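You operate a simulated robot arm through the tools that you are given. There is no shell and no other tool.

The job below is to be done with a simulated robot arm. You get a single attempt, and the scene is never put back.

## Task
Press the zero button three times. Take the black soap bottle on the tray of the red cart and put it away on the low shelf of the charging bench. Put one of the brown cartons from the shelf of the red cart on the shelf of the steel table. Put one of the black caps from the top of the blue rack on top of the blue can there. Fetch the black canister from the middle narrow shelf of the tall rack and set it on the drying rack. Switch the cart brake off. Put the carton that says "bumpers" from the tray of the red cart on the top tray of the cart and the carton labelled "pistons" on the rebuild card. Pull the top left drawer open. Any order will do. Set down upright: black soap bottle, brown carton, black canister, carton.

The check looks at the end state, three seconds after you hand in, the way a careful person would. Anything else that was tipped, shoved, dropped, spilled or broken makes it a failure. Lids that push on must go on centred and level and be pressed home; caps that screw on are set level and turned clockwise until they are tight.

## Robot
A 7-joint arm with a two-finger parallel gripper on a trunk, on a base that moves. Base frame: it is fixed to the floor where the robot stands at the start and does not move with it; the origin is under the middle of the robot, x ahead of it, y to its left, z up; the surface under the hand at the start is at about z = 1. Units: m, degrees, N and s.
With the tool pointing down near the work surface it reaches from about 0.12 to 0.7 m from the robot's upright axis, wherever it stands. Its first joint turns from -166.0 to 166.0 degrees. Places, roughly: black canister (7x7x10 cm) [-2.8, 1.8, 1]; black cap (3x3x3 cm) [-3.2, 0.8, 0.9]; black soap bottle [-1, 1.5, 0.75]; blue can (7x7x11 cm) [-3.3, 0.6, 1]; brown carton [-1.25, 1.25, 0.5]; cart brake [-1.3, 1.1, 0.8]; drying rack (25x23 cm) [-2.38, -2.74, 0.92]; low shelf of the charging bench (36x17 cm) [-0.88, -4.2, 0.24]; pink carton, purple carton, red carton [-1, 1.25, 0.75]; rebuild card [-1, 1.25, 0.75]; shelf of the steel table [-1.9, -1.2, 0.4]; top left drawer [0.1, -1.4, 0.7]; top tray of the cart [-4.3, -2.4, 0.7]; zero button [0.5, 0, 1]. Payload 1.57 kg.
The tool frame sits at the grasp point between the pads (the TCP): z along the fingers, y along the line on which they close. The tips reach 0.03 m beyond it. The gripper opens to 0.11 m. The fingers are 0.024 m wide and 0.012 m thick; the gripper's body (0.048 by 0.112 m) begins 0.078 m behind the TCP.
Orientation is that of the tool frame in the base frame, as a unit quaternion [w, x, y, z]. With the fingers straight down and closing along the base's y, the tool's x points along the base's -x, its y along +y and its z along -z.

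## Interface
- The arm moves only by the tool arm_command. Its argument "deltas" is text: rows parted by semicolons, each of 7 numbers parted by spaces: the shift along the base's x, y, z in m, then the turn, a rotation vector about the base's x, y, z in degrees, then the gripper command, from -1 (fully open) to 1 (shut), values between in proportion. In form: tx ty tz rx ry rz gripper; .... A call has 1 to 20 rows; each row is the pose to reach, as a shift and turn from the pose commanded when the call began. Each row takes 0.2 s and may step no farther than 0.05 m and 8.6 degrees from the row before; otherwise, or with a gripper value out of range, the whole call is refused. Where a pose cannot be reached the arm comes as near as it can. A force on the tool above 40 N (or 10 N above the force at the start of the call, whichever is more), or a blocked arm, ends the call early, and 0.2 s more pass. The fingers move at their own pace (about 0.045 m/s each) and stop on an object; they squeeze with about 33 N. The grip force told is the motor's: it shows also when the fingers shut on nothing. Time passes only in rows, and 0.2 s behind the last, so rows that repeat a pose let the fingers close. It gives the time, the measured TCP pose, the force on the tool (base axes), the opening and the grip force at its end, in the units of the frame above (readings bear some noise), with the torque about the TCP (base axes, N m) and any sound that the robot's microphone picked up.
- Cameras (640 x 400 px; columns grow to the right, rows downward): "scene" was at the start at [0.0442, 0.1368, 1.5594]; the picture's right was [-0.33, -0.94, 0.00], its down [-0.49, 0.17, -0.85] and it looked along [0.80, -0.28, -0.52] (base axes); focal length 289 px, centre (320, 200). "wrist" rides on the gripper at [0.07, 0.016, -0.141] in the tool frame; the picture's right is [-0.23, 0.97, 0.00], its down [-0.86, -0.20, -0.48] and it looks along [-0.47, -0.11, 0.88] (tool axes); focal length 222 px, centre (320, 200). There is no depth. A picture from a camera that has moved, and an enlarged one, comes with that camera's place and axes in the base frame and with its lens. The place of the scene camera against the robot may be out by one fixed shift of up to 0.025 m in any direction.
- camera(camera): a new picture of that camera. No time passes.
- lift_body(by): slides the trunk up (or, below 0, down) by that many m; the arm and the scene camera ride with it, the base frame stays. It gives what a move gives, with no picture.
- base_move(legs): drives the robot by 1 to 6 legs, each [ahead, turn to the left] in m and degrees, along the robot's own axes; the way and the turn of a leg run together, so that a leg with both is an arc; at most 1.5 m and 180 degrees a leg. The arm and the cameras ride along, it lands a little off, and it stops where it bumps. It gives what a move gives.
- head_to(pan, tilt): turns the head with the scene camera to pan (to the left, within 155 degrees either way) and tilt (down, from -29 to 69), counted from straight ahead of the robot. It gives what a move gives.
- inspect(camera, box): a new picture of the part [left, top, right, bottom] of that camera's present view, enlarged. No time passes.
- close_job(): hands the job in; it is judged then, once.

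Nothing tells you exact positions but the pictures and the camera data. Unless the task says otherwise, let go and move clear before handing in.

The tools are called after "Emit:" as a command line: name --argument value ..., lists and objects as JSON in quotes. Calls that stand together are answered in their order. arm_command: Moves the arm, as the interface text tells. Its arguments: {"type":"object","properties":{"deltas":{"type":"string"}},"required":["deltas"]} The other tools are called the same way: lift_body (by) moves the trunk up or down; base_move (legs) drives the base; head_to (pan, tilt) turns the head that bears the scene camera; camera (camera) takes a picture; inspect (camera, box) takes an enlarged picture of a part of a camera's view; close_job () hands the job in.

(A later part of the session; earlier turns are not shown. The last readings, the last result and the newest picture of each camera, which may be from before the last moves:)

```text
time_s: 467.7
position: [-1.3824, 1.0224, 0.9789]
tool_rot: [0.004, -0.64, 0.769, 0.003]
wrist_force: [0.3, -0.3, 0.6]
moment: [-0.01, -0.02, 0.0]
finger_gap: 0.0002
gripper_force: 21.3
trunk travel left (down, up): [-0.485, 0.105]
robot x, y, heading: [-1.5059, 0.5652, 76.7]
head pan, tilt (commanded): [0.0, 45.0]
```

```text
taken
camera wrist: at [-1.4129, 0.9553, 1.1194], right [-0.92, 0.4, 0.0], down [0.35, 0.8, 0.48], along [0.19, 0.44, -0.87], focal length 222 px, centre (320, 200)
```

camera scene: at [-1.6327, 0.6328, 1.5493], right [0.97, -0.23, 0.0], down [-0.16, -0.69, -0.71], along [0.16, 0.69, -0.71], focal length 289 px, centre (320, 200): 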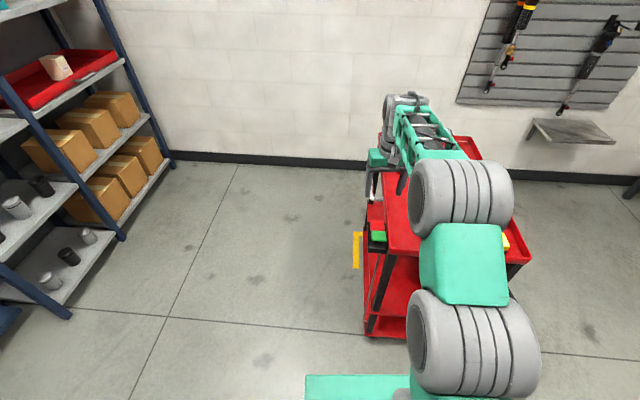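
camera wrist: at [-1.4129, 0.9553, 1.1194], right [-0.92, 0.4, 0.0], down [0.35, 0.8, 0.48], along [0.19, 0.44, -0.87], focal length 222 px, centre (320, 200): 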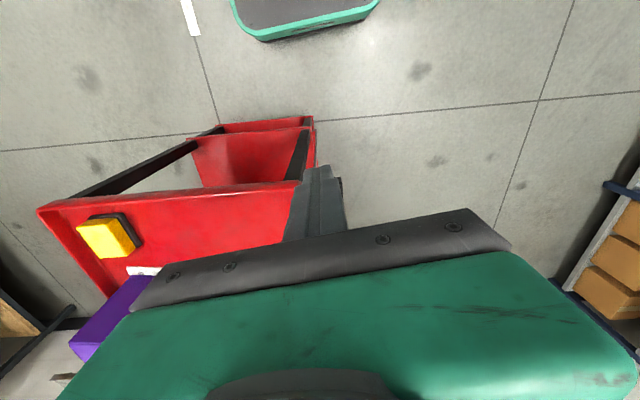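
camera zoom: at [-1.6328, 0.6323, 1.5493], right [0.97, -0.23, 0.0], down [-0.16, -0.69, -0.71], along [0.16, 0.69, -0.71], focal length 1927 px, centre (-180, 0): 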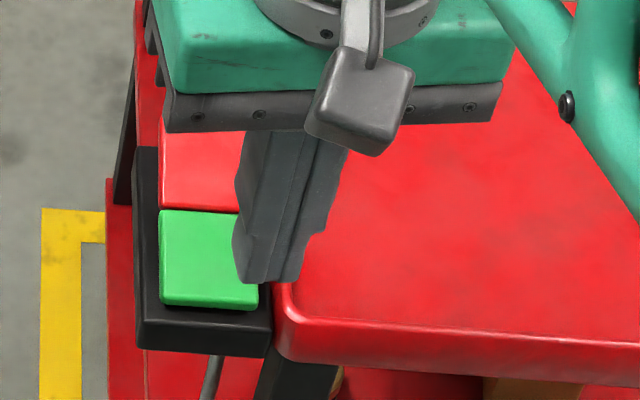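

The rocker has flipped: green is now down flush and red is up, so the brake is off. I leave the cart untouched from here and go to the blue rack for the cap.

Emit:
base_move --legs '[[-0.3, 0], [0, 95], [0.98, 0], [0, -9.5]]'

Emit:
head_to --pan 0 --tilt 35

Emit:
camera --camera "scene"

Emit:
camera --camera "wrist"

```text
time_s: 479.1
position: [-2.9997, 0.5684, 0.9781]
tool_rot: [0.0, 0.992, -0.126, -0.003]
wrist_force: [0.1, 0.0, 0.4]
moment: [0.02, -0.01, 0.0]
finger_gap: 0.0
gripper_force: 21.4
trunk travel left (down, up): [-0.485, 0.105]
robot x, y, heading: [-2.552, 0.4089, 162.6]
head pan, tilt (commanded): [0.0, 45.0]
```

```text
time_s: 479.8
position: [-3.0004, 0.5669, 0.9785]
tool_rot: [-0.001, 0.992, -0.126, -0.003]
wrist_force: [0.1, 0.3, 0.4]
moment: [-0.03, 0.02, -0.02]
finger_gap: 0.0
gripper_force: 21.8
trunk travel left (down, up): [-0.485, 0.105]
robot x, y, heading: [-2.5477, 0.41, 162.8]
head pan, tilt (commanded): [0.0, 35.0]
```

```text
taken
camera scene: at [-2.6036, 0.284, 1.5641], right [0.3, 0.95, 0.0], down [0.55, -0.17, -0.82], along [-0.78, 0.24, -0.57], focal length 289 px, centre (320, 200)
```

scene: 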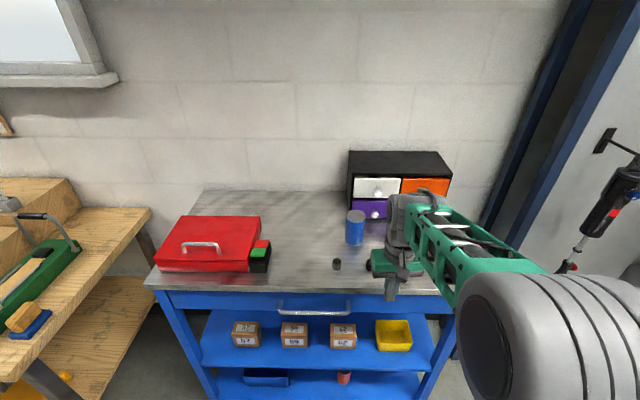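

```text
taken
camera wrist: at [-2.9366, 0.5337, 1.1192], right [-0.46, -0.89, 0.0], down [-0.77, 0.41, 0.48], along [-0.43, 0.22, -0.87], focal length 222 px, centre (320, 200)
```

wrist: 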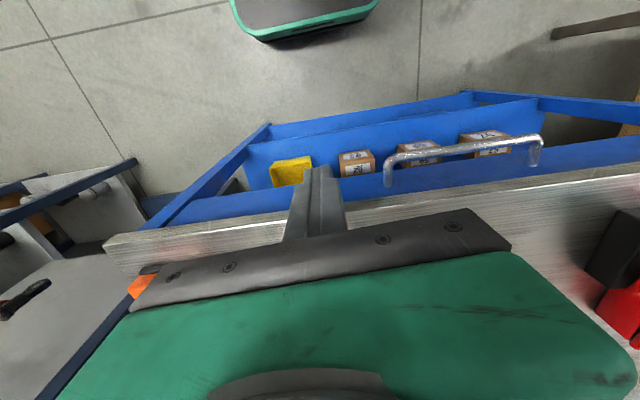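

On the blue rack's top I see the blue can and a black cap in front of it. I zoom in.

Emit:
inspect --camera "scene" --box '[310, 190, 400, 290]'

Emit:
inspect --camera "scene" --box '[240, 140, 480, 300]'

```text
4.00 times, centred on (355, 240) of scene
camera zoom: at [-2.6036, 0.284, 1.5641], right [0.3, 0.95, 0.0], down [0.55, -0.17, -0.82], along [-0.78, 0.24, -0.57], focal length 1156 px, centre (180, 40)
```

zoom: 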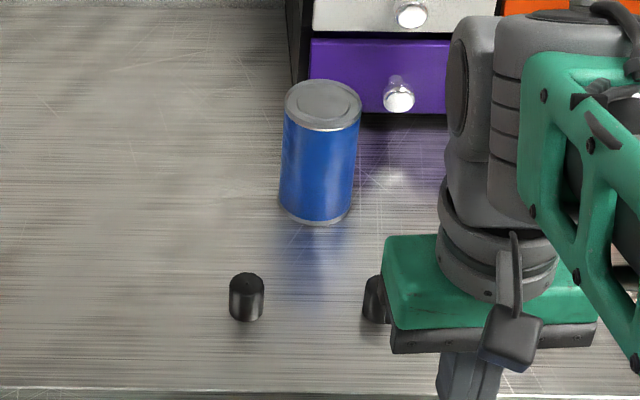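

```text
2.50 times, centred on (360, 220) of scene
camera zoom: at [-2.6036, 0.284, 1.5641], right [0.3, 0.95, 0.0], down [0.55, -0.17, -0.82], along [-0.78, 0.24, -0.57], focal length 723 px, centre (220, 150)
```

zoom: 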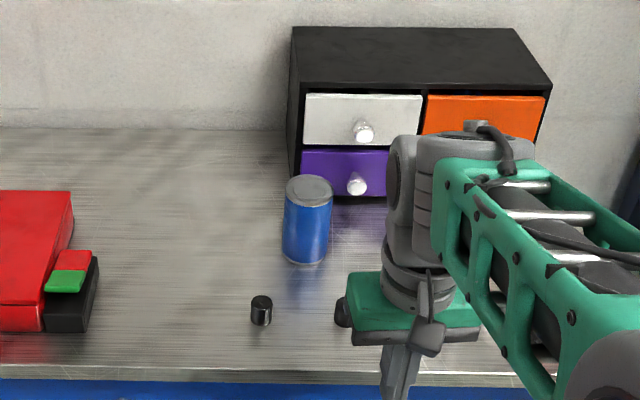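

The cap can simply be stood on the can's flat top; two caps lie near the front edge at about (-3.16, 0.49) and (-3.13, 0.58). I raise the hand, drive 0.12 m closer and look with the wrist camera.

Emit:
arm_command --deltas "0 0 0.04 0 0 0 1; 0 0 0.08 0 0 0 0; 0 0 0.11 0 0 0 -0.1; 0 0 0.11 0 0 0 -0.1"

Emit:
base_move --legs '[[0.12, 0]]'

Emit:
camera --camera "wrist"

Emit:
camera --camera "scene"

```text
time_s: 480.8
position: [-2.9989, 0.5707, 1.0881]
tool_rot: [0.0, 0.992, -0.127, -0.004]
wrist_force: [-1.4, -0.2, 0.1]
moment: [-0.01, -0.02, 0.01]
finger_gap: 0.0604
gripper_force: 0.1
trunk travel left (down, up): [-0.485, 0.105]
robot x, y, heading: [-2.5534, 0.4084, 162.8]
head pan, tilt (commanded): [0.0, 35.0]
```

```text
time_s: 482.1
position: [-3.1142, 0.6069, 1.087]
tool_rot: [0.0, 0.992, -0.127, -0.003]
wrist_force: [-0.1, 0.5, -0.2]
moment: [-0.02, -0.01, -0.01]
finger_gap: 0.0606
gripper_force: 0.1
trunk travel left (down, up): [-0.485, 0.105]
robot x, y, heading: [-2.6644, 0.4467, 162.8]
head pan, tilt (commanded): [0.0, 35.0]
```

```text
taken
camera wrist: at [-3.0517, 0.5725, 1.2278], right [-0.47, -0.89, 0.0], down [-0.77, 0.41, 0.48], along [-0.43, 0.22, -0.88], focal length 222 px, centre (320, 200)
```

wrist: 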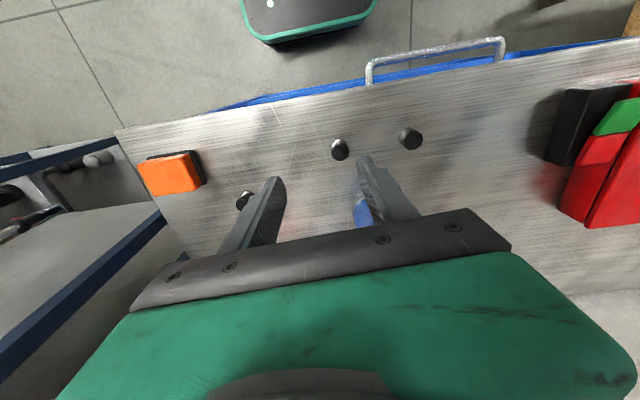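

```text
taken
camera scene: at [-2.719, 0.32, 1.5641], right [0.3, 0.95, 0.0], down [0.55, -0.17, -0.82], along [-0.78, 0.24, -0.57], focal length 289 px, centre (320, 200)
```

scene: 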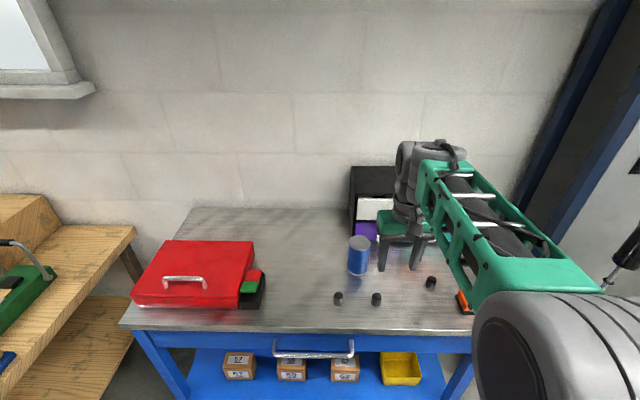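

Three caps are visible; I'll take the middle one, near (-3.142, 0.586). I move over it and lower for a closer look.

Emit:
arm_command --deltas "-0.014 -0.01 -0.03 0 0 0 -0.1; -0.028 -0.021 -0.06 0 0 0 -0.1; -0.028 -0.021 -0.09 0 0 0 -0.1; -0.028 -0.021 -0.09 0 0 0 -0.1"

Emit:
inspect --camera "wrist" --box '[200, 70, 480, 250]'

Emit:
inspect --camera "scene" --box '[310, 200, 450, 320]'

```text
time_s: 483.1
position: [-3.141, 0.5876, 0.9958]
tool_rot: [0.0, 0.992, -0.127, -0.003]
wrist_force: [0.1, -0.5, 0.0]
moment: [0.01, 0.02, 0.02]
finger_gap: 0.0605
gripper_force: 0.1
trunk travel left (down, up): [-0.485, 0.105]
robot x, y, heading: [-2.6673, 0.4487, 162.8]
head pan, tilt (commanded): [0.0, 35.0]
```

```text
2.22 times, centred on (340, 160) of wrist
camera zoom: at [-3.0787, 0.5529, 1.1364], right [-0.47, -0.89, 0.0], down [-0.77, 0.41, 0.48], along [-0.43, 0.22, -0.88], focal length 494 px, centre (276, 289)
```

zoom: 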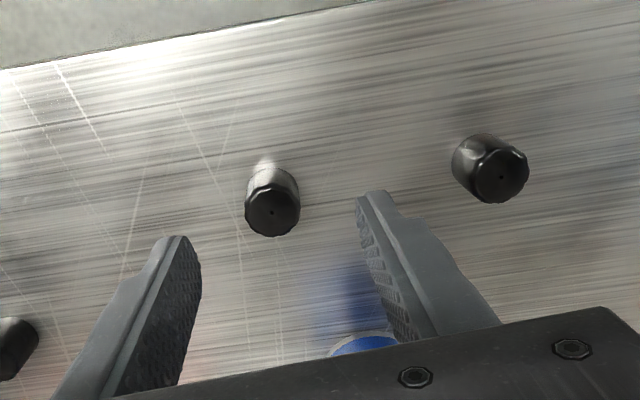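

```text
3.33 times, centred on (380, 260) of scene
camera zoom: at [-2.7185, 0.3199, 1.5641], right [0.3, 0.95, 0.0], down [0.55, -0.17, -0.82], along [-0.78, 0.24, -0.57], focal length 964 px, centre (120, 0)
```

zoom: 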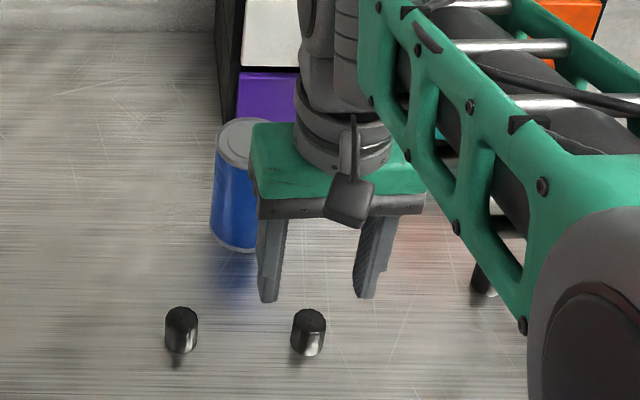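

Cap top at z ≈ 0.931, centred at (-3.143, 0.587), just under the hand. I descend and grip it.

Emit:
arm_command --deltas "-0.002 0 -0.02 0 0 0 -0.1; -0.002 0 -0.04 0 0 0 -0.1; -0.002 0 -0.052 0 0 0 -0.1; -0.002 0 -0.058 0 0 0 -0.1; -0.002 0 -0.058 0 0 0 -0.1"

Emit:
inspect --camera "wrist" --box '[220, 90, 440, 240]'

```text
time_s: 484.3
position: [-3.1426, 0.5848, 0.9387]
tool_rot: [-0.001, 0.992, -0.127, -0.004]
wrist_force: [-0.6, -0.2, -1.2]
moment: [-0.02, -0.04, 0.0]
finger_gap: 0.0606
gripper_force: 0.2
trunk travel left (down, up): [-0.485, 0.105]
robot x, y, heading: [-2.6657, 0.4473, 162.9]
head pan, tilt (commanded): [0.0, 35.0]
```

```text
2.67 times, centred on (330, 165) of wrist
camera zoom: at [-3.0814, 0.5512, 1.0792], right [-0.47, -0.89, 0.0], down [-0.77, 0.41, 0.48], along [-0.43, 0.22, -0.88], focal length 592 px, centre (293, 293)
```

zoom: 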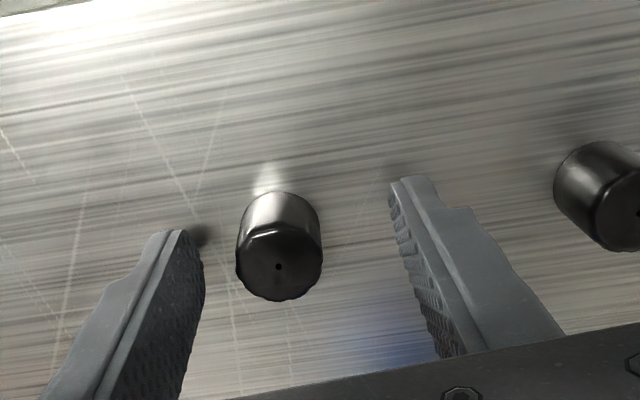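

The cap sits slightly left of centre; I shift 4 mm and close on it.

Emit:
arm_command --deltas "0.002 0.004 -0.002 0 0 0 -0.1; 0.002 0.004 -0.002 0 0 0 0.3; 0.002 0.004 -0.002 0 0 0 0.6; 0.002 0.004 -0.002 0 0 0 0.6; 0.002 0.004 -0.002 0 0 0 0.6"

Emit:
arm_command --deltas "0 0 0.005 0 0 0 0.6; 0 0 0.015 0 0 0 0.6; 0 0 0.03 0 0 0 0.6; 0 0 0.045 0 0 0 0.6; 0 0 0.06 0 0 0 0.6; 0 0 0.08 0 0 0 0.6; 0 0 0.1 0 0 0 0.6; 0 0 0.12 0 0 0 0.6; 0 0 0.14 0 0 0 0.6; 0 0 0.15 0 0 0 0.6"

Emit:
camera --camera "wrist"

Emit:
inspect --camera "wrist" --box '[220, 90, 440, 240]'

```text
time_s: 485.5
position: [-3.1421, 0.5891, 0.9382]
tool_rot: [-0.001, 0.992, -0.127, -0.003]
wrist_force: [-0.5, -0.4, -0.4]
moment: [-0.03, -0.01, 0.0]
finger_gap: 0.025
gripper_force: 29.0
trunk travel left (down, up): [-0.485, 0.105]
robot x, y, heading: [-2.6621, 0.4482, 162.6]
head pan, tilt (commanded): [0.0, 35.0]
```

```text
time_s: 487.7
position: [-3.1422, 0.5886, 1.0878]
tool_rot: [0.001, 0.992, -0.127, -0.003]
wrist_force: [0.1, -0.7, 0.5]
moment: [0.0, 0.03, 0.01]
finger_gap: 0.0248
gripper_force: 32.4
trunk travel left (down, up): [-0.485, 0.105]
robot x, y, heading: [-2.6679, 0.4454, 162.7]
head pan, tilt (commanded): [0.0, 35.0]
```

```text
taken
camera wrist: at [-3.0795, 0.5538, 1.2289], right [-0.47, -0.89, 0.0], down [-0.77, 0.41, 0.48], along [-0.43, 0.22, -0.88], focal length 222 px, centre (320, 200)
```

wrist: 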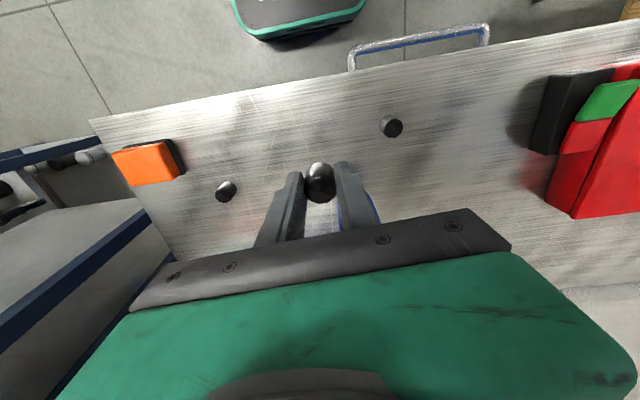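

```text
2.67 times, centred on (330, 165) of wrist
camera zoom: at [-3.0795, 0.5538, 1.2289], right [-0.47, -0.89, 0.0], down [-0.77, 0.41, 0.48], along [-0.43, 0.22, -0.88], focal length 592 px, centre (293, 293)
```

zoom: 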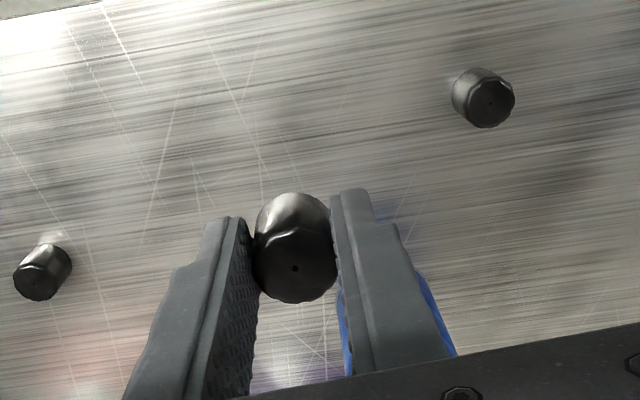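

The cap is gripped level. I raise it and move over the can, then look down to centre it.

Emit:
arm_command --deltas "0 0 0.02 0 0 0 0.6; 0 0 0.05 0 0 0 0.6; 0 0 0.075 0 0 0 0.6; -0.02 -0.003 0.075 0 0 0 0.6; -0.04 -0.006 0.075 0 0 0 0.6; -0.06 -0.009 0.075 0 0 0 0.6; -0.08 -0.012 0.075 0 0 0 0.6; -0.1 -0.014 0.075 0 0 0 0.6; -0.111 -0.015 0.075 0 0 0 0.6; -0.111 -0.015 0.075 0 0 0 0.6"

Emit:
camera --camera "wrist"

Emit:
inspect --camera "wrist" --box '[220, 80, 440, 240]'

Emit:
inspect --camera "scene" --box '[310, 190, 450, 320]'

```text
time_s: 489.9
position: [-3.2527, 0.5725, 1.1631]
tool_rot: [0.0, 0.992, -0.126, -0.003]
wrist_force: [1.2, 0.1, -0.6]
moment: [-0.01, -0.02, 0.02]
finger_gap: 0.025
gripper_force: 32.7
trunk travel left (down, up): [-0.485, 0.105]
robot x, y, heading: [-2.6614, 0.4467, 162.9]
head pan, tilt (commanded): [0.0, 35.0]
```

```text
taken
camera wrist: at [-3.1907, 0.5389, 1.3034], right [-0.47, -0.89, 0.0], down [-0.77, 0.41, 0.48], along [-0.43, 0.22, -0.88], focal length 222 px, centre (320, 200)
```

wrist: 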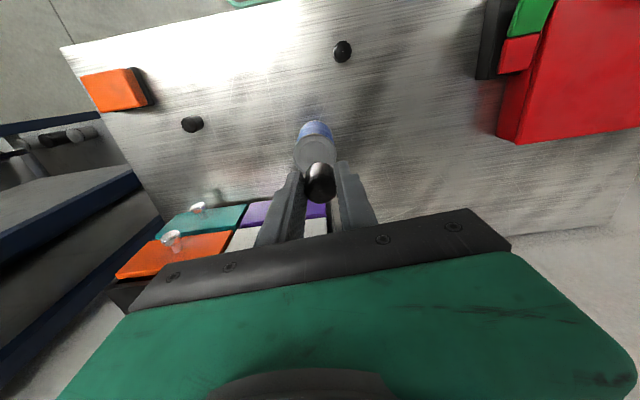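

```text
2.50 times, centred on (330, 160) of wrist
camera zoom: at [-3.1907, 0.5389, 1.3034], right [-0.47, -0.89, 0.0], down [-0.77, 0.41, 0.48], along [-0.43, 0.22, -0.88], focal length 555 px, centre (295, 300)
```

zoom: 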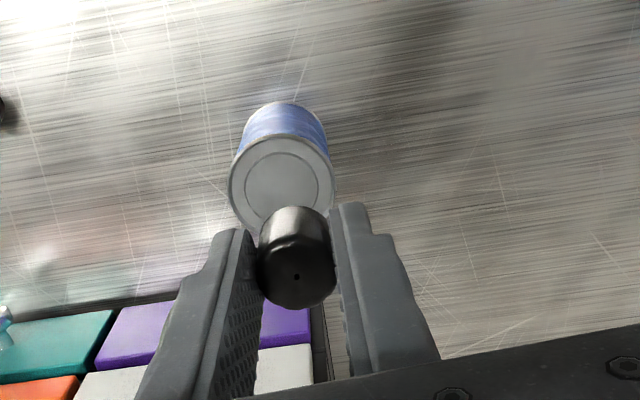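

```text
3.08 times, centred on (380, 255) of scene
camera zoom: at [-2.7185, 0.3198, 1.5641], right [0.3, 0.95, 0.0], down [0.55, -0.17, -0.82], along [-0.78, 0.24, -0.57], focal length 889 px, centre (135, 31)
```

zoom: 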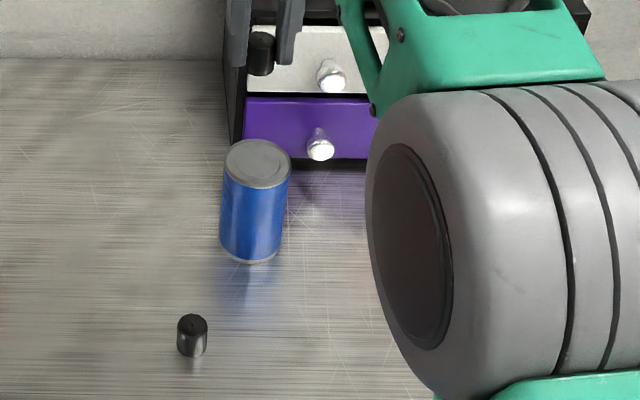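

The can's top shows at about (-3.272, 0.588). I shift over it, go lower and check again.

Emit:
arm_command --deltas "-0.01 0.008 -0.015 0 0 0 0.6; -0.019 0.0155 -0.035 0 0 0 0.6; -0.019 0.0155 -0.055 0 0 0 0.6; -0.019 0.0155 -0.063 0 0 0 0.6; -0.019 0.0155 -0.063 0 0 0 0.6"

Emit:
inspect --camera "wrist" --box '[220, 80, 440, 240]'

Emit:
inspect --camera "scene" --box '[310, 170, 430, 290]'

```text
time_s: 491.1
position: [-3.2711, 0.5881, 1.0991]
tool_rot: [-0.001, 0.992, -0.128, -0.004]
wrist_force: [0.3, 0.0, -0.4]
moment: [-0.01, -0.01, -0.01]
finger_gap: 0.025
gripper_force: 33.5
trunk travel left (down, up): [-0.485, 0.105]
robot x, y, heading: [-2.6643, 0.4449, 162.7]
head pan, tilt (commanded): [0.0, 35.0]
```

```text
2.50 times, centred on (330, 160) of wrist
camera zoom: at [-3.2091, 0.5551, 1.2389], right [-0.47, -0.89, 0.0], down [-0.77, 0.41, 0.48], along [-0.43, 0.22, -0.88], focal length 555 px, centre (295, 300)
```

zoom: 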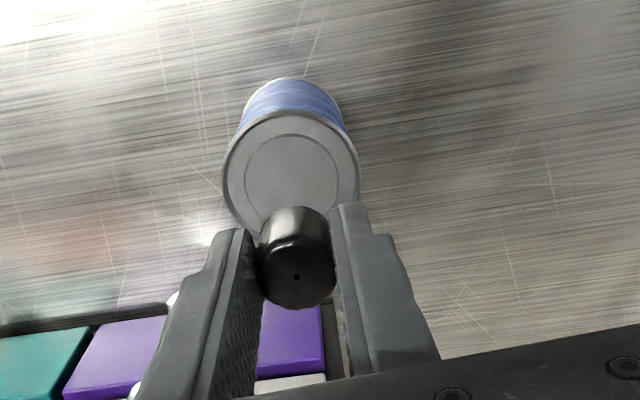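

```text
3.33 times, centred on (370, 230) of scene
camera zoom: at [-2.7186, 0.3198, 1.5641], right [0.3, 0.95, 0.0], down [0.55, -0.17, -0.82], along [-0.78, 0.24, -0.57], focal length 964 px, centre (153, 100)
```

zoom: 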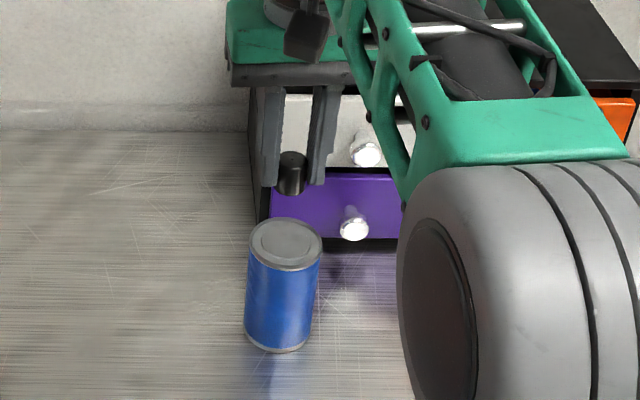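

The can's top centre comes out at (-3.268, 0.586), about z 1.015, within a few millimetres of the cap. I correct and lower until the cap touches.

Emit:
arm_command --deltas "0.003 -0.002 -0.01 0 0 0 0.6; 0.003 -0.002 -0.022 0 0 0 0.6; 0.003 -0.002 -0.032 0 0 0 0.6; 0.003 -0.002 -0.036 0 0 0 0.6; 0.003 -0.002 -0.039 0 0 0 0.6"

Emit:
inspect --camera "wrist" --box '[220, 80, 440, 240]'

Emit:
inspect --camera "scene" --box '[330, 200, 400, 270]'

```text
time_s: 492.3
position: [-3.2692, 0.5879, 1.0601]
tool_rot: [-0.001, 0.992, -0.126, -0.003]
wrist_force: [0.5, 0.3, -0.8]
moment: [0.01, 0.02, 0.0]
finger_gap: 0.0245
gripper_force: 33.1
trunk travel left (down, up): [-0.485, 0.105]
robot x, y, heading: [-2.6624, 0.4476, 163.0]
head pan, tilt (commanded): [0.0, 35.0]
```

```text
2.50 times, centred on (330, 160) of wrist
camera zoom: at [-3.2067, 0.5542, 1.2002], right [-0.47, -0.89, 0.0], down [-0.77, 0.41, 0.48], along [-0.43, 0.22, -0.87], focal length 555 px, centre (295, 300)
```

zoom: 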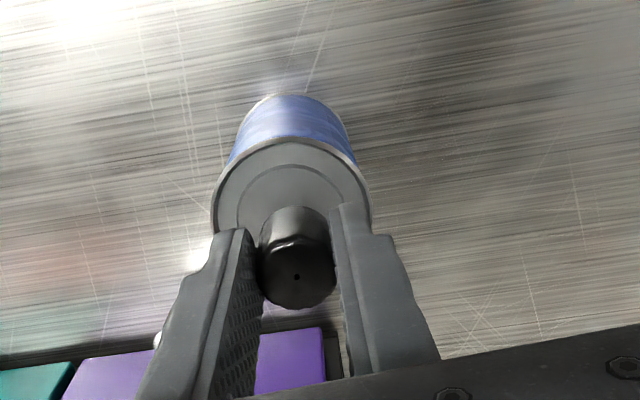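

```text
5.71 times, centred on (365, 235) of scene
camera zoom: at [-2.7185, 0.3198, 1.5641], right [0.3, 0.95, 0.0], down [0.55, -0.17, -0.82], along [-0.78, 0.24, -0.57], focal length 1652 px, centre (63, 0)
```

zoom: 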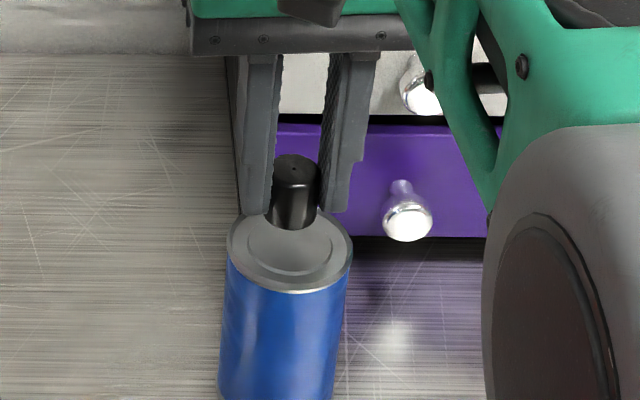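

The cap is centred within 2 mm and about 1.4 cm above the can top (z ≈ 1.008). I lower on in fine steps.

Emit:
arm_command --deltas "0 0 -0.005 0 0 0 0.6; 0 0 -0.009 0 0 0 0.6; 0 0 -0.011 0 0 0 0.6; 0 0 -0.013 0 0 0 0.6; 0 0 -0.014 0 0 0 0.6"

Emit:
inspect --camera "scene" --box '[330, 200, 400, 270]'

```text
time_s: 493.5
position: [-3.27, 0.588, 1.0472]
tool_rot: [-0.001, 0.992, -0.127, -0.004]
wrist_force: [-0.3, -0.2, 0.6]
moment: [0.0, 0.04, -0.03]
finger_gap: 0.0249
gripper_force: 33.2
trunk travel left (down, up): [-0.485, 0.105]
robot x, y, heading: [-2.6668, 0.4492, 162.5]
head pan, tilt (commanded): [0.0, 35.0]
```

```text
5.71 times, centred on (365, 235) of scene
camera zoom: at [-2.7185, 0.3198, 1.5641], right [0.3, 0.95, 0.0], down [0.55, -0.17, -0.82], along [-0.78, 0.24, -0.57], focal length 1652 px, centre (63, 0)
```

zoom: 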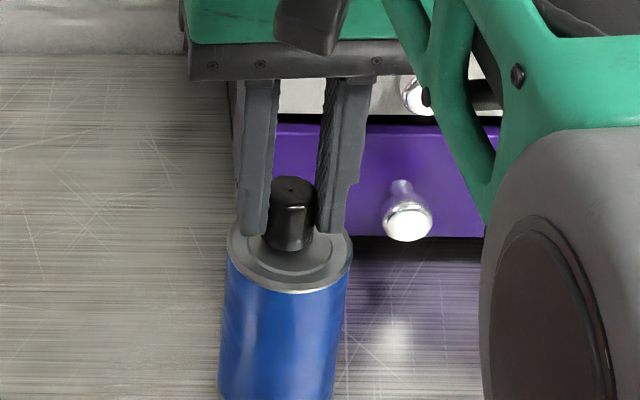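

Emit:
arm_command --deltas "0 0 -0.001 0 0 0 0.6; 0 0 -0.002 0 0 0 0.6; 0 0 -0.003 0 0 0 0.6; 0 0 -0.004 0 0 0 0.6; 0 0 -0.005 0 0 0 0.6"

Emit:
inspect --camera "scene" --box '[330, 200, 400, 270]'

```text
time_s: 494.7
position: [-3.2691, 0.5883, 1.0418]
tool_rot: [0.0, 0.992, -0.127, -0.004]
wrist_force: [-0.1, -1.0, 3.0]
moment: [-0.06, -0.01, 0.0]
finger_gap: 0.0249
gripper_force: 32.6
trunk travel left (down, up): [-0.485, 0.105]
robot x, y, heading: [-2.6613, 0.4471, 162.6]
head pan, tilt (commanded): [0.0, 35.0]
```

```text
5.71 times, centred on (365, 235) of scene
camera zoom: at [-2.7182, 0.3197, 1.5642], right [0.3, 0.95, 0.0], down [0.55, -0.17, -0.82], along [-0.78, 0.24, -0.57], focal length 1652 px, centre (63, 0)
```

zoom: 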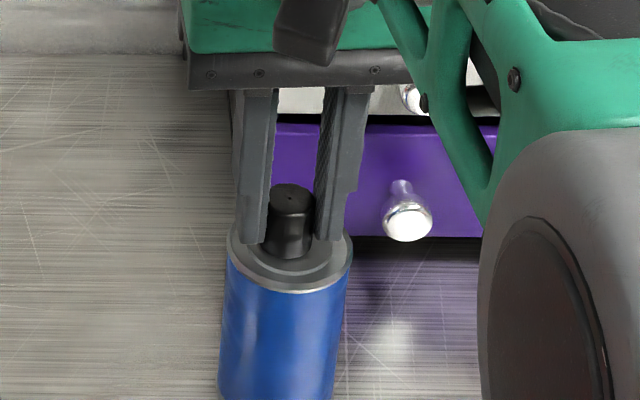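

Light contact (3 N): the cap rests on the can's top, centred. I release gently and rise.

Emit:
arm_command --deltas "0 0 0.0005 0 0 0 0.5; 0 0 0.0005 0 0 0 0.4; 0 0 0.0005 0 0 0 0.25; 0 0 0.0005 0 0 0 0.1; 0 0 0.0005 0 0 0 0; 0 0 0.01 0 0 0 0; 0 0 0.03 0 0 0 0; 0 0 0.06 0 0 0 0; 0 0 0.1 0 0 0 0; 0.03 -0.01 0.13 0 0 0 0"

Emit:
camera --camera "wrist"

Emit:
inspect --camera "scene" --box '[320, 190, 440, 310]'

```text
time_s: 496.9
position: [-3.2387, 0.576, 1.173]
tool_rot: [0.0, 0.992, -0.127, -0.004]
wrist_force: [0.0, -0.1, -0.2]
moment: [0.0, 0.02, 0.0]
finger_gap: 0.055
gripper_force: 0.0
trunk travel left (down, up): [-0.485, 0.105]
robot x, y, heading: [-2.6631, 0.4476, 162.8]
head pan, tilt (commanded): [0.0, 35.0]
```

```text
taken
camera wrist: at [-3.1765, 0.5429, 1.3127], right [-0.47, -0.89, 0.0], down [-0.77, 0.41, 0.48], along [-0.43, 0.22, -0.87], focal length 222 px, centre (320, 200)
```

wrist: 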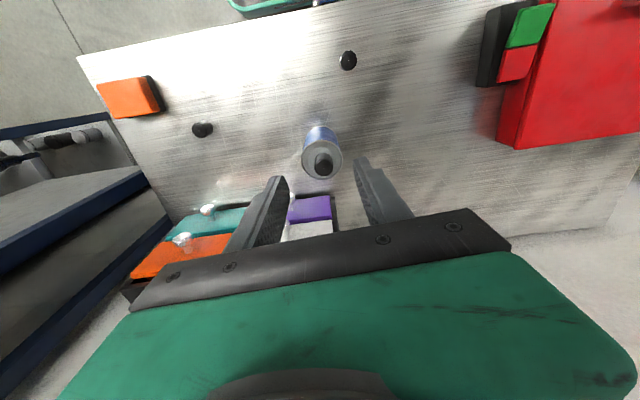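

```text
3.33 times, centred on (380, 250) of scene
camera zoom: at [-2.718, 0.3197, 1.5641], right [0.3, 0.95, 0.0], down [0.55, -0.17, -0.82], along [-0.78, 0.24, -0.57], focal length 964 px, centre (120, 33)
```

zoom: 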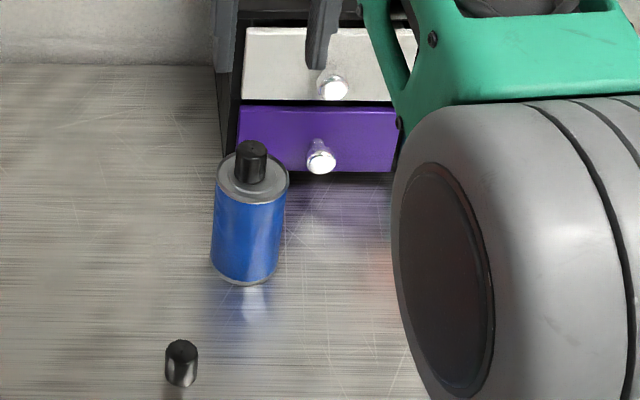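

The cap stands level and centred on the blue can. Last item: the black canister on the tall rack. I back away and drive up in front of the rack.

Emit:
base_move --legs '[[-0.4, 0], [0, -89.5], [1.2, 0]]'

Emit:
head_to --pan 80 --tilt 25

Emit:
camera --camera "scene"

Emit:
head_to --pan -30 --tilt 40

Emit:
camera --camera "scene"

```text
time_s: 509.0
position: [-1.7811, 2.0652, 1.1718]
tool_rot: [0.002, -0.613, 0.79, 0.002]
wrist_force: [0.1, -0.2, 0.6]
moment: [0.0, 0.0, 0.02]
finger_gap: 0.0551
gripper_force: 0.0
trunk travel left (down, up): [-0.485, 0.105]
robot x, y, heading: [-1.906, 1.4939, 73.0]
head pan, tilt (commanded): [0.0, 35.0]
```

```text
time_s: 510.5
position: [-1.7815, 2.0669, 1.1726]
tool_rot: [0.003, -0.614, 0.79, 0.002]
wrist_force: [0.0, 1.4, 0.0]
moment: [0.0, -0.01, 0.02]
finger_gap: 0.055
gripper_force: 0.1
trunk travel left (down, up): [-0.485, 0.105]
robot x, y, heading: [-1.9079, 1.4924, 73.1]
head pan, tilt (commanded): [80.0, 25.0]
```

```text
taken
camera scene: at [-2.136, 1.5326, 1.5799], right [0.46, 0.89, 0.0], down [0.38, -0.19, -0.91], along [-0.81, 0.41, -0.42], focal length 289 px, centre (320, 200)
```

scene: 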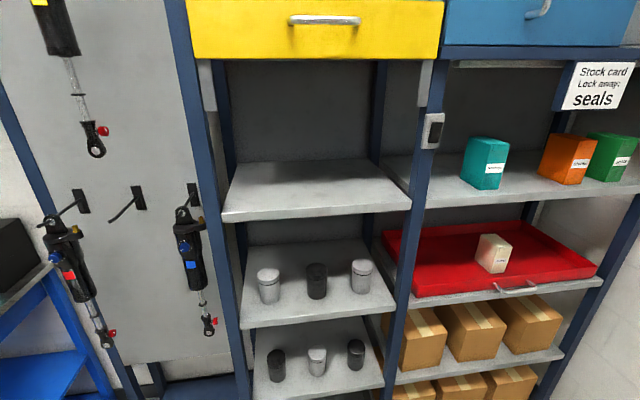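

```text
time_s: 512.4
position: [-1.7809, 2.0645, 1.1728]
tool_rot: [0.004, -0.614, 0.789, 0.002]
wrist_force: [0.0, 0.8, -0.2]
moment: [-0.01, 0.03, 0.03]
finger_gap: 0.0549
gripper_force: 0.2
trunk travel left (down, up): [-0.485, 0.105]
robot x, y, heading: [-1.9065, 1.4927, 72.8]
head pan, tilt (commanded): [-30.0, 40.0]
```

```text
taken
camera scene: at [-1.9917, 1.5485, 1.5566], right [0.68, -0.73, 0.0], down [-0.47, -0.44, -0.77], along [0.56, 0.52, -0.64], focal length 289 px, centre (320, 200)
```

scene: 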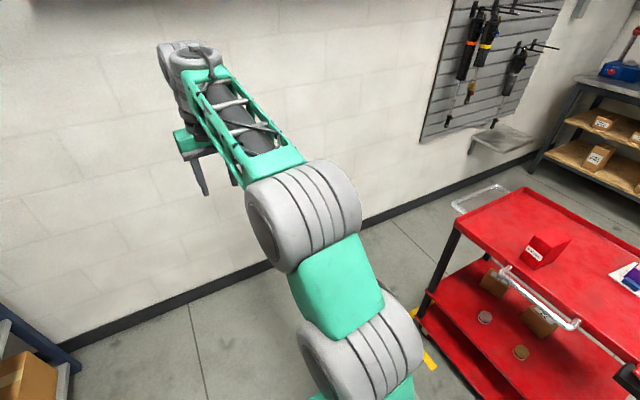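

The narrow column's shelf with grey-black-grey canisters (z ≈ 0.88) holds the wanted black canister in the middle. I zoom in.

Emit:
head_to --pan 80 --tilt 30

Emit:
inspect --camera "scene" --box '[220, 130, 420, 320]'

```text
time_s: 514.3
position: [-1.7811, 2.0654, 1.1714]
tool_rot: [0.003, -0.614, 0.79, 0.002]
wrist_force: [-1.1, -0.1, 0.6]
moment: [0.01, -0.02, -0.02]
finger_gap: 0.0549
gripper_force: 0.0
trunk travel left (down, up): [-0.485, 0.105]
robot x, y, heading: [-1.9107, 1.4936, 73.0]
head pan, tilt (commanded): [80.0, 30.0]
```

```text
2.11 times, centred on (320, 225) of scene
camera zoom: at [-2.1345, 1.5318, 1.5719], right [0.46, 0.89, 0.0], down [0.45, -0.23, -0.87], along [-0.77, 0.39, -0.5], focal length 608 px, centre (320, 147)
```

zoom: 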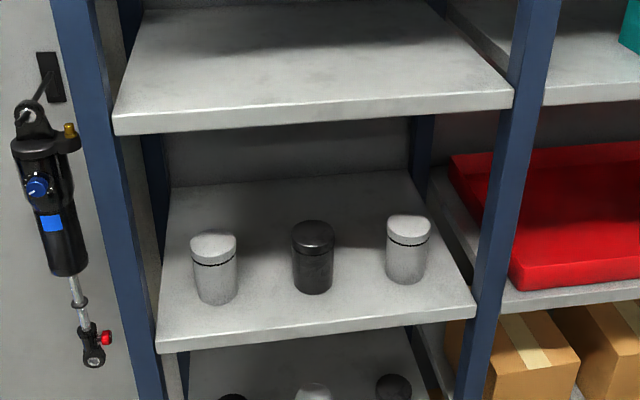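

The black canister is about 7 cm wide with ~9 cm gaps to its grey neighbours. I turn to face the rack and tilt the hand forward in front of it.

Emit:
base_move --legs '[[0, 89]]'

Emit:
arm_command --deltas "-0.01 0.003 -0.02 2.45 7.6 0 -0.6; -0.02 0.006 -0.04 4.9 15.2 0 -0.6; -0.03 0.009 -0.06 7.35 22.8 0 -0.6; -0.04 0.012 -0.08 9.8 30.4 0 -0.6; -0.05 0.015 -0.1 12.25 38 0 -0.6; -0.06 0.018 -0.12 14.7 45.6 0 -0.6; -0.07 0.021 -0.14 17.15 53.2 0 -0.6; -0.07 0.021 -0.16 18.5 57 0 -0.6; -0.07 0.021 -0.16 18.5 57 0 -0.6"

Emit:
camera --camera "wrist"

Emit:
head_to --pan 5 --tilt 30

Emit:
camera --camera "scene"

```text
time_s: 518.5
position: [-2.4832, 1.6166, 1.1714]
tool_rot: [0.0, 0.992, -0.124, -0.003]
wrist_force: [0.9, -0.7, 0.7]
moment: [0.01, -0.02, 0.0]
finger_gap: 0.0549
gripper_force: 0.0
trunk travel left (down, up): [-0.485, 0.105]
robot x, y, heading: [-1.9074, 1.4881, 162.9]
head pan, tilt (commanded): [80.0, 30.0]
```

```text
time_s: 520.5
position: [-2.5527, 1.6386, 1.0122]
tool_rot: [-0.094, 0.858, -0.107, -0.494]
wrist_force: [0.3, -0.3, -0.4]
moment: [0.01, -0.01, -0.01]
finger_gap: 0.088
gripper_force: 0.0
trunk travel left (down, up): [-0.485, 0.105]
robot x, y, heading: [-1.9086, 1.4921, 163.1]
head pan, tilt (commanded): [80.0, 30.0]
```

```text
taken
camera wrist: at [-2.4081, 1.578, 1.0201], right [-0.38, -0.91, 0.14], down [0.03, 0.14, 0.99], along [-0.92, 0.38, -0.02], focal length 222 px, centre (320, 200)
```

wrist: 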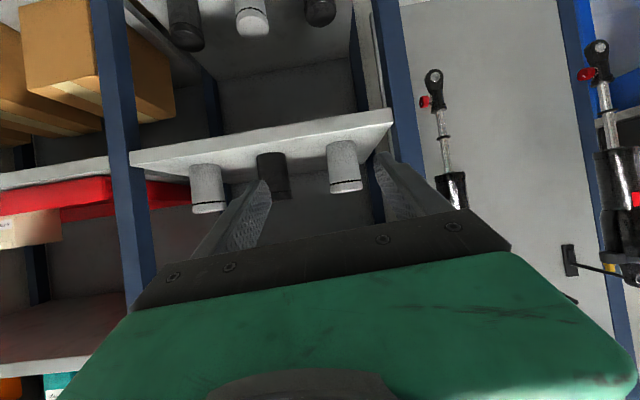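

```text
time_s: 522.0
position: [-2.5531, 1.6367, 1.0123]
tool_rot: [-0.095, 0.858, -0.108, -0.493]
wrist_force: [0.3, 0.9, 0.3]
moment: [-0.01, -0.01, 0.0]
finger_gap: 0.0879
gripper_force: 0.1
trunk travel left (down, up): [-0.485, 0.105]
robot x, y, heading: [-1.909, 1.4908, 162.8]
head pan, tilt (commanded): [5.0, 30.0]
```

```text
taken
camera scene: at [-1.9649, 1.3558, 1.5719], right [0.21, 0.98, 0.0], down [0.49, -0.1, -0.87], along [-0.85, 0.18, -0.5], focal length 289 px, centre (320, 200)
```

scene: 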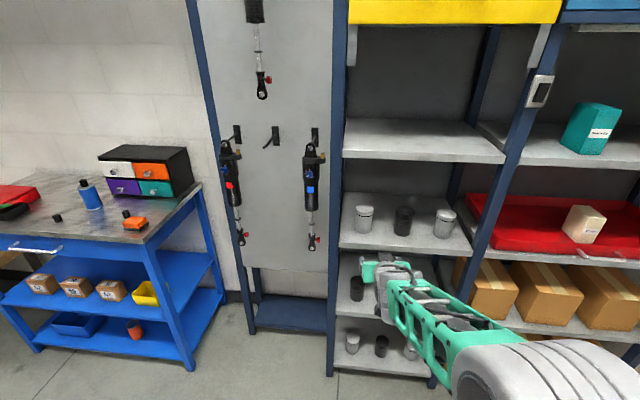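

The black canister appears left of the fingers in the (inverted) wrist view, so I need to shift right. I zoom in to measure.

Emit:
inspect --camera "wrist" --box '[120, 100, 420, 240]'

Emit:
inspect --camera "scene" --box '[330, 110, 520, 270]'

```text
2.13 times, centred on (270, 170) of wrist
camera zoom: at [-2.4082, 1.5781, 1.0204], right [-0.38, -0.91, 0.14], down [0.03, 0.14, 0.99], along [-0.92, 0.38, -0.03], focal length 474 px, centre (427, 264)
```

zoom: 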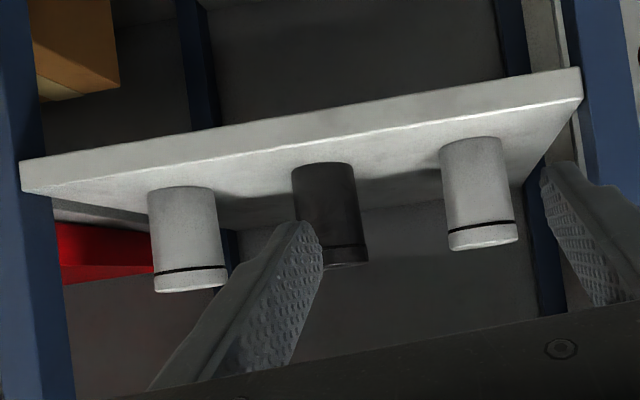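

```text
2.50 times, centred on (425, 190) of scene
camera zoom: at [-1.9649, 1.3558, 1.5719], right [0.21, 0.98, 0.0], down [0.49, -0.1, -0.87], along [-0.85, 0.18, -0.5], focal length 723 px, centre (58, 225)
```

zoom: 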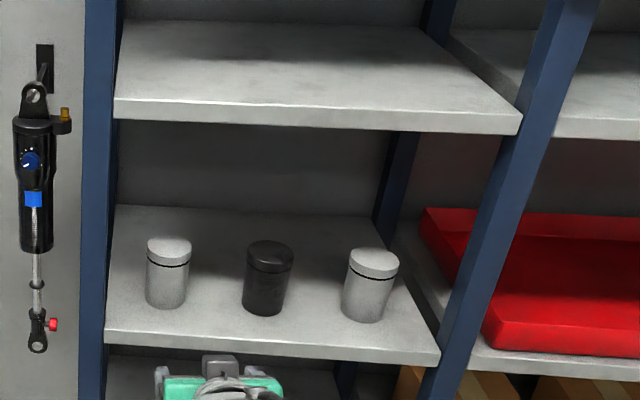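

The canister stands at about (-2.805, 1.842) on a shelf at z ≈ 0.90. I shift the hand 12 cm right, lower it to mid-canister height and open fully, then approach with the base.

Emit:
arm_command --deltas "0.009 0.029 -0.017 0 0 0 -0.9; 0.018 0.058 -0.034 0 0 0 -1; 0.027 0.087 -0.051 0 0 0 -1; 0.0358 0.1156 -0.068 0 0 0 -1; 0.0358 0.1156 -0.068 0 0 0 -1"

Emit:
base_move --legs '[[0.18, 0]]'

Emit:
inspect --camera "wrist" --box '[160, 60, 480, 250]'

```text
time_s: 523.2
position: [-2.5169, 1.7521, 0.9459]
tool_rot: [-0.094, 0.858, -0.107, -0.493]
wrist_force: [0.0, 0.0, 0.5]
moment: [-0.01, 0.0, -0.01]
finger_gap: 0.1099
gripper_force: 0.0
trunk travel left (down, up): [-0.485, 0.105]
robot x, y, heading: [-1.9115, 1.4899, 162.9]
head pan, tilt (commanded): [5.0, 30.0]
```

```text
time_s: 524.7
position: [-2.6882, 1.8064, 0.9443]
tool_rot: [-0.095, 0.858, -0.109, -0.494]
wrist_force: [0.2, 0.1, -0.1]
moment: [-0.02, -0.01, 0.0]
finger_gap: 0.11
gripper_force: 0.0
trunk travel left (down, up): [-0.485, 0.105]
robot x, y, heading: [-2.0817, 1.5432, 162.8]
head pan, tilt (commanded): [5.0, 30.0]
```

```text
2.00 times, centred on (320, 155) of wrist
camera zoom: at [-2.5448, 1.747, 0.9532], right [-0.38, -0.91, 0.14], down [0.03, 0.14, 0.99], along [-0.92, 0.39, -0.03], focal length 444 px, centre (320, 290)
```

zoom: 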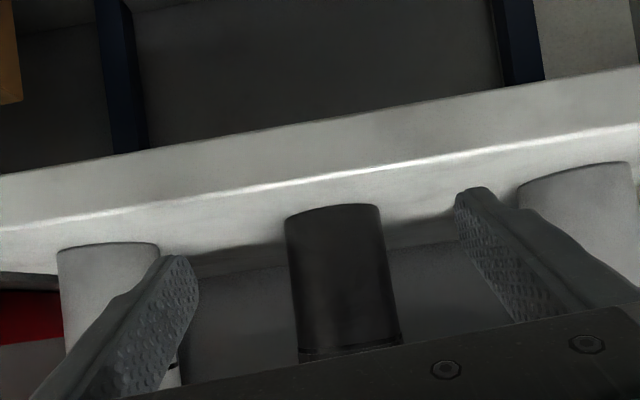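

The canister is centred between the open fingers. I move straight in the remaining 12 cm.

Emit:
arm_command --deltas "-0.02 0.006 0 0 0 0 -1; -0.04 0.0124 0 0 0 0 -1; -0.06 0.0186 0 0 0 0 -1; -0.08 0.0248 0 0 0 0 -1; -0.1 0.031 -0.001 0 0 0 -1; -0.115 0.0356 -0.002 0 0 0 -1"

Emit:
inspect --camera "wrist" --box '[160, 60, 480, 250]'

Emit:
inspect --camera "scene" --box '[330, 110, 520, 270]'

```text
time_s: 526.1
position: [-2.8028, 1.8442, 0.9431]
tool_rot: [-0.095, 0.858, -0.109, -0.493]
wrist_force: [0.0, 0.0, -0.6]
moment: [-0.01, -0.03, -0.03]
finger_gap: 0.1101
gripper_force: 0.0
trunk travel left (down, up): [-0.485, 0.105]
robot x, y, heading: [-2.0859, 1.5441, 162.9]
head pan, tilt (commanded): [5.0, 30.0]
```

```text
2.00 times, centred on (320, 155) of wrist
camera zoom: at [-2.6596, 1.7831, 0.9508], right [-0.38, -0.91, 0.14], down [0.03, 0.14, 0.99], along [-0.92, 0.38, -0.03], focal length 444 px, centre (320, 290)
```

zoom: 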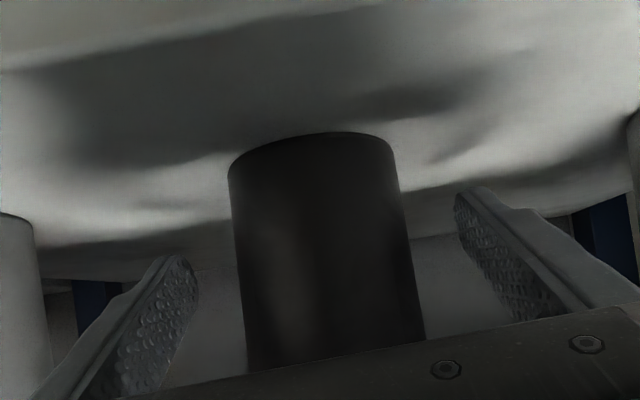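

```text
2.50 times, centred on (425, 190) of scene
camera zoom: at [-2.1383, 1.4095, 1.5719], right [0.21, 0.98, 0.0], down [0.49, -0.11, -0.87], along [-0.85, 0.18, -0.5], focal length 723 px, centre (58, 225)
```

zoom: 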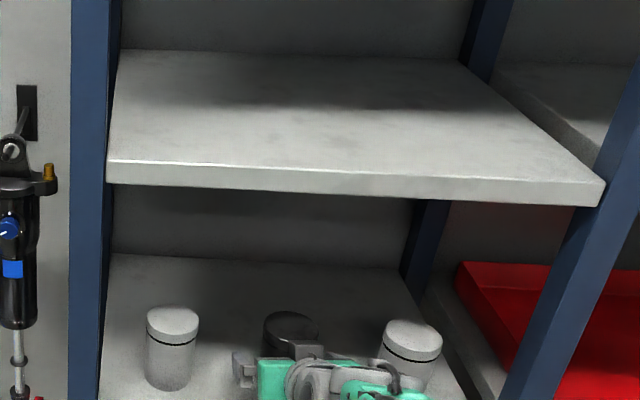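

Centred. I close on the canister, lift it slowly 4 cm and check the grip.

Emit:
arm_command --deltas "0 0 0 0 0 0 -0.4; 0 0 0 0 0 0 0.2; 0 0 0 0 0 0 0.8; 0 0 0 0 0 0 1; 0 0 0 0 0 0 1; 0 0 0 0 0 0 1; 0 0 0 0 0 0 1"

Emit:
arm_command --deltas "0 0 0.003 0 0 0 1; 0 0 0.008 0 0 0 1; 0 0 0.014 0 0 0 1; 0 0 0.02 0 0 0 1; 0 0 0.027 0 0 0 1; 0 0 0.034 0 0 0 1; 0 0 0.041 0 0 0 1; 0 0 0.046 0 0 0 1; 0 0 0.046 0 0 0 1"

Emit:
camera --camera "wrist"

Emit:
inspect --camera "scene" --box '[330, 110, 520, 270]'

```text
time_s: 527.7
position: [-2.8043, 1.843, 0.9435]
tool_rot: [-0.094, 0.858, -0.108, -0.493]
wrist_force: [0.4, -2.0, 0.9]
moment: [-0.22, 0.07, 0.02]
finger_gap: 0.0633
gripper_force: 32.6
trunk travel left (down, up): [-0.485, 0.105]
robot x, y, heading: [-2.0818, 1.5445, 162.6]
head pan, tilt (commanded): [5.0, 30.0]
```

```text
time_s: 529.7
position: [-2.8041, 1.844, 0.9887]
tool_rot: [-0.095, 0.858, -0.109, -0.493]
wrist_force: [-1.1, -0.6, -4.4]
moment: [0.0, -0.01, 0.0]
finger_gap: 0.0634
gripper_force: 32.8
trunk travel left (down, up): [-0.485, 0.105]
robot x, y, heading: [-2.0802, 1.5402, 162.7]
head pan, tilt (commanded): [5.0, 30.0]
```

```text
taken
camera wrist: at [-2.6594, 1.7823, 0.9973], right [-0.38, -0.91, 0.14], down [0.03, 0.14, 0.99], along [-0.92, 0.38, -0.03], focal length 222 px, centre (320, 200)
```

wrist: 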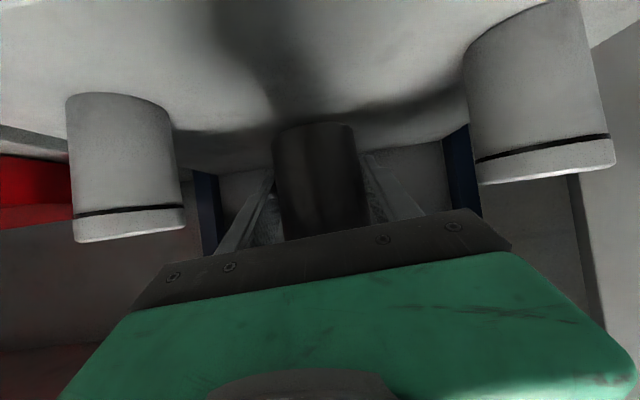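

```text
2.50 times, centred on (425, 190) of scene
camera zoom: at [-2.1386, 1.4096, 1.5719], right [0.21, 0.98, 0.0], down [0.49, -0.11, -0.87], along [-0.85, 0.18, -0.5], focal length 723 px, centre (58, 225)
```

zoom: 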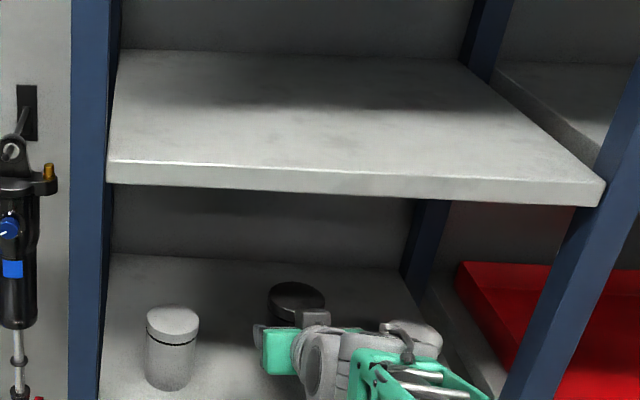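

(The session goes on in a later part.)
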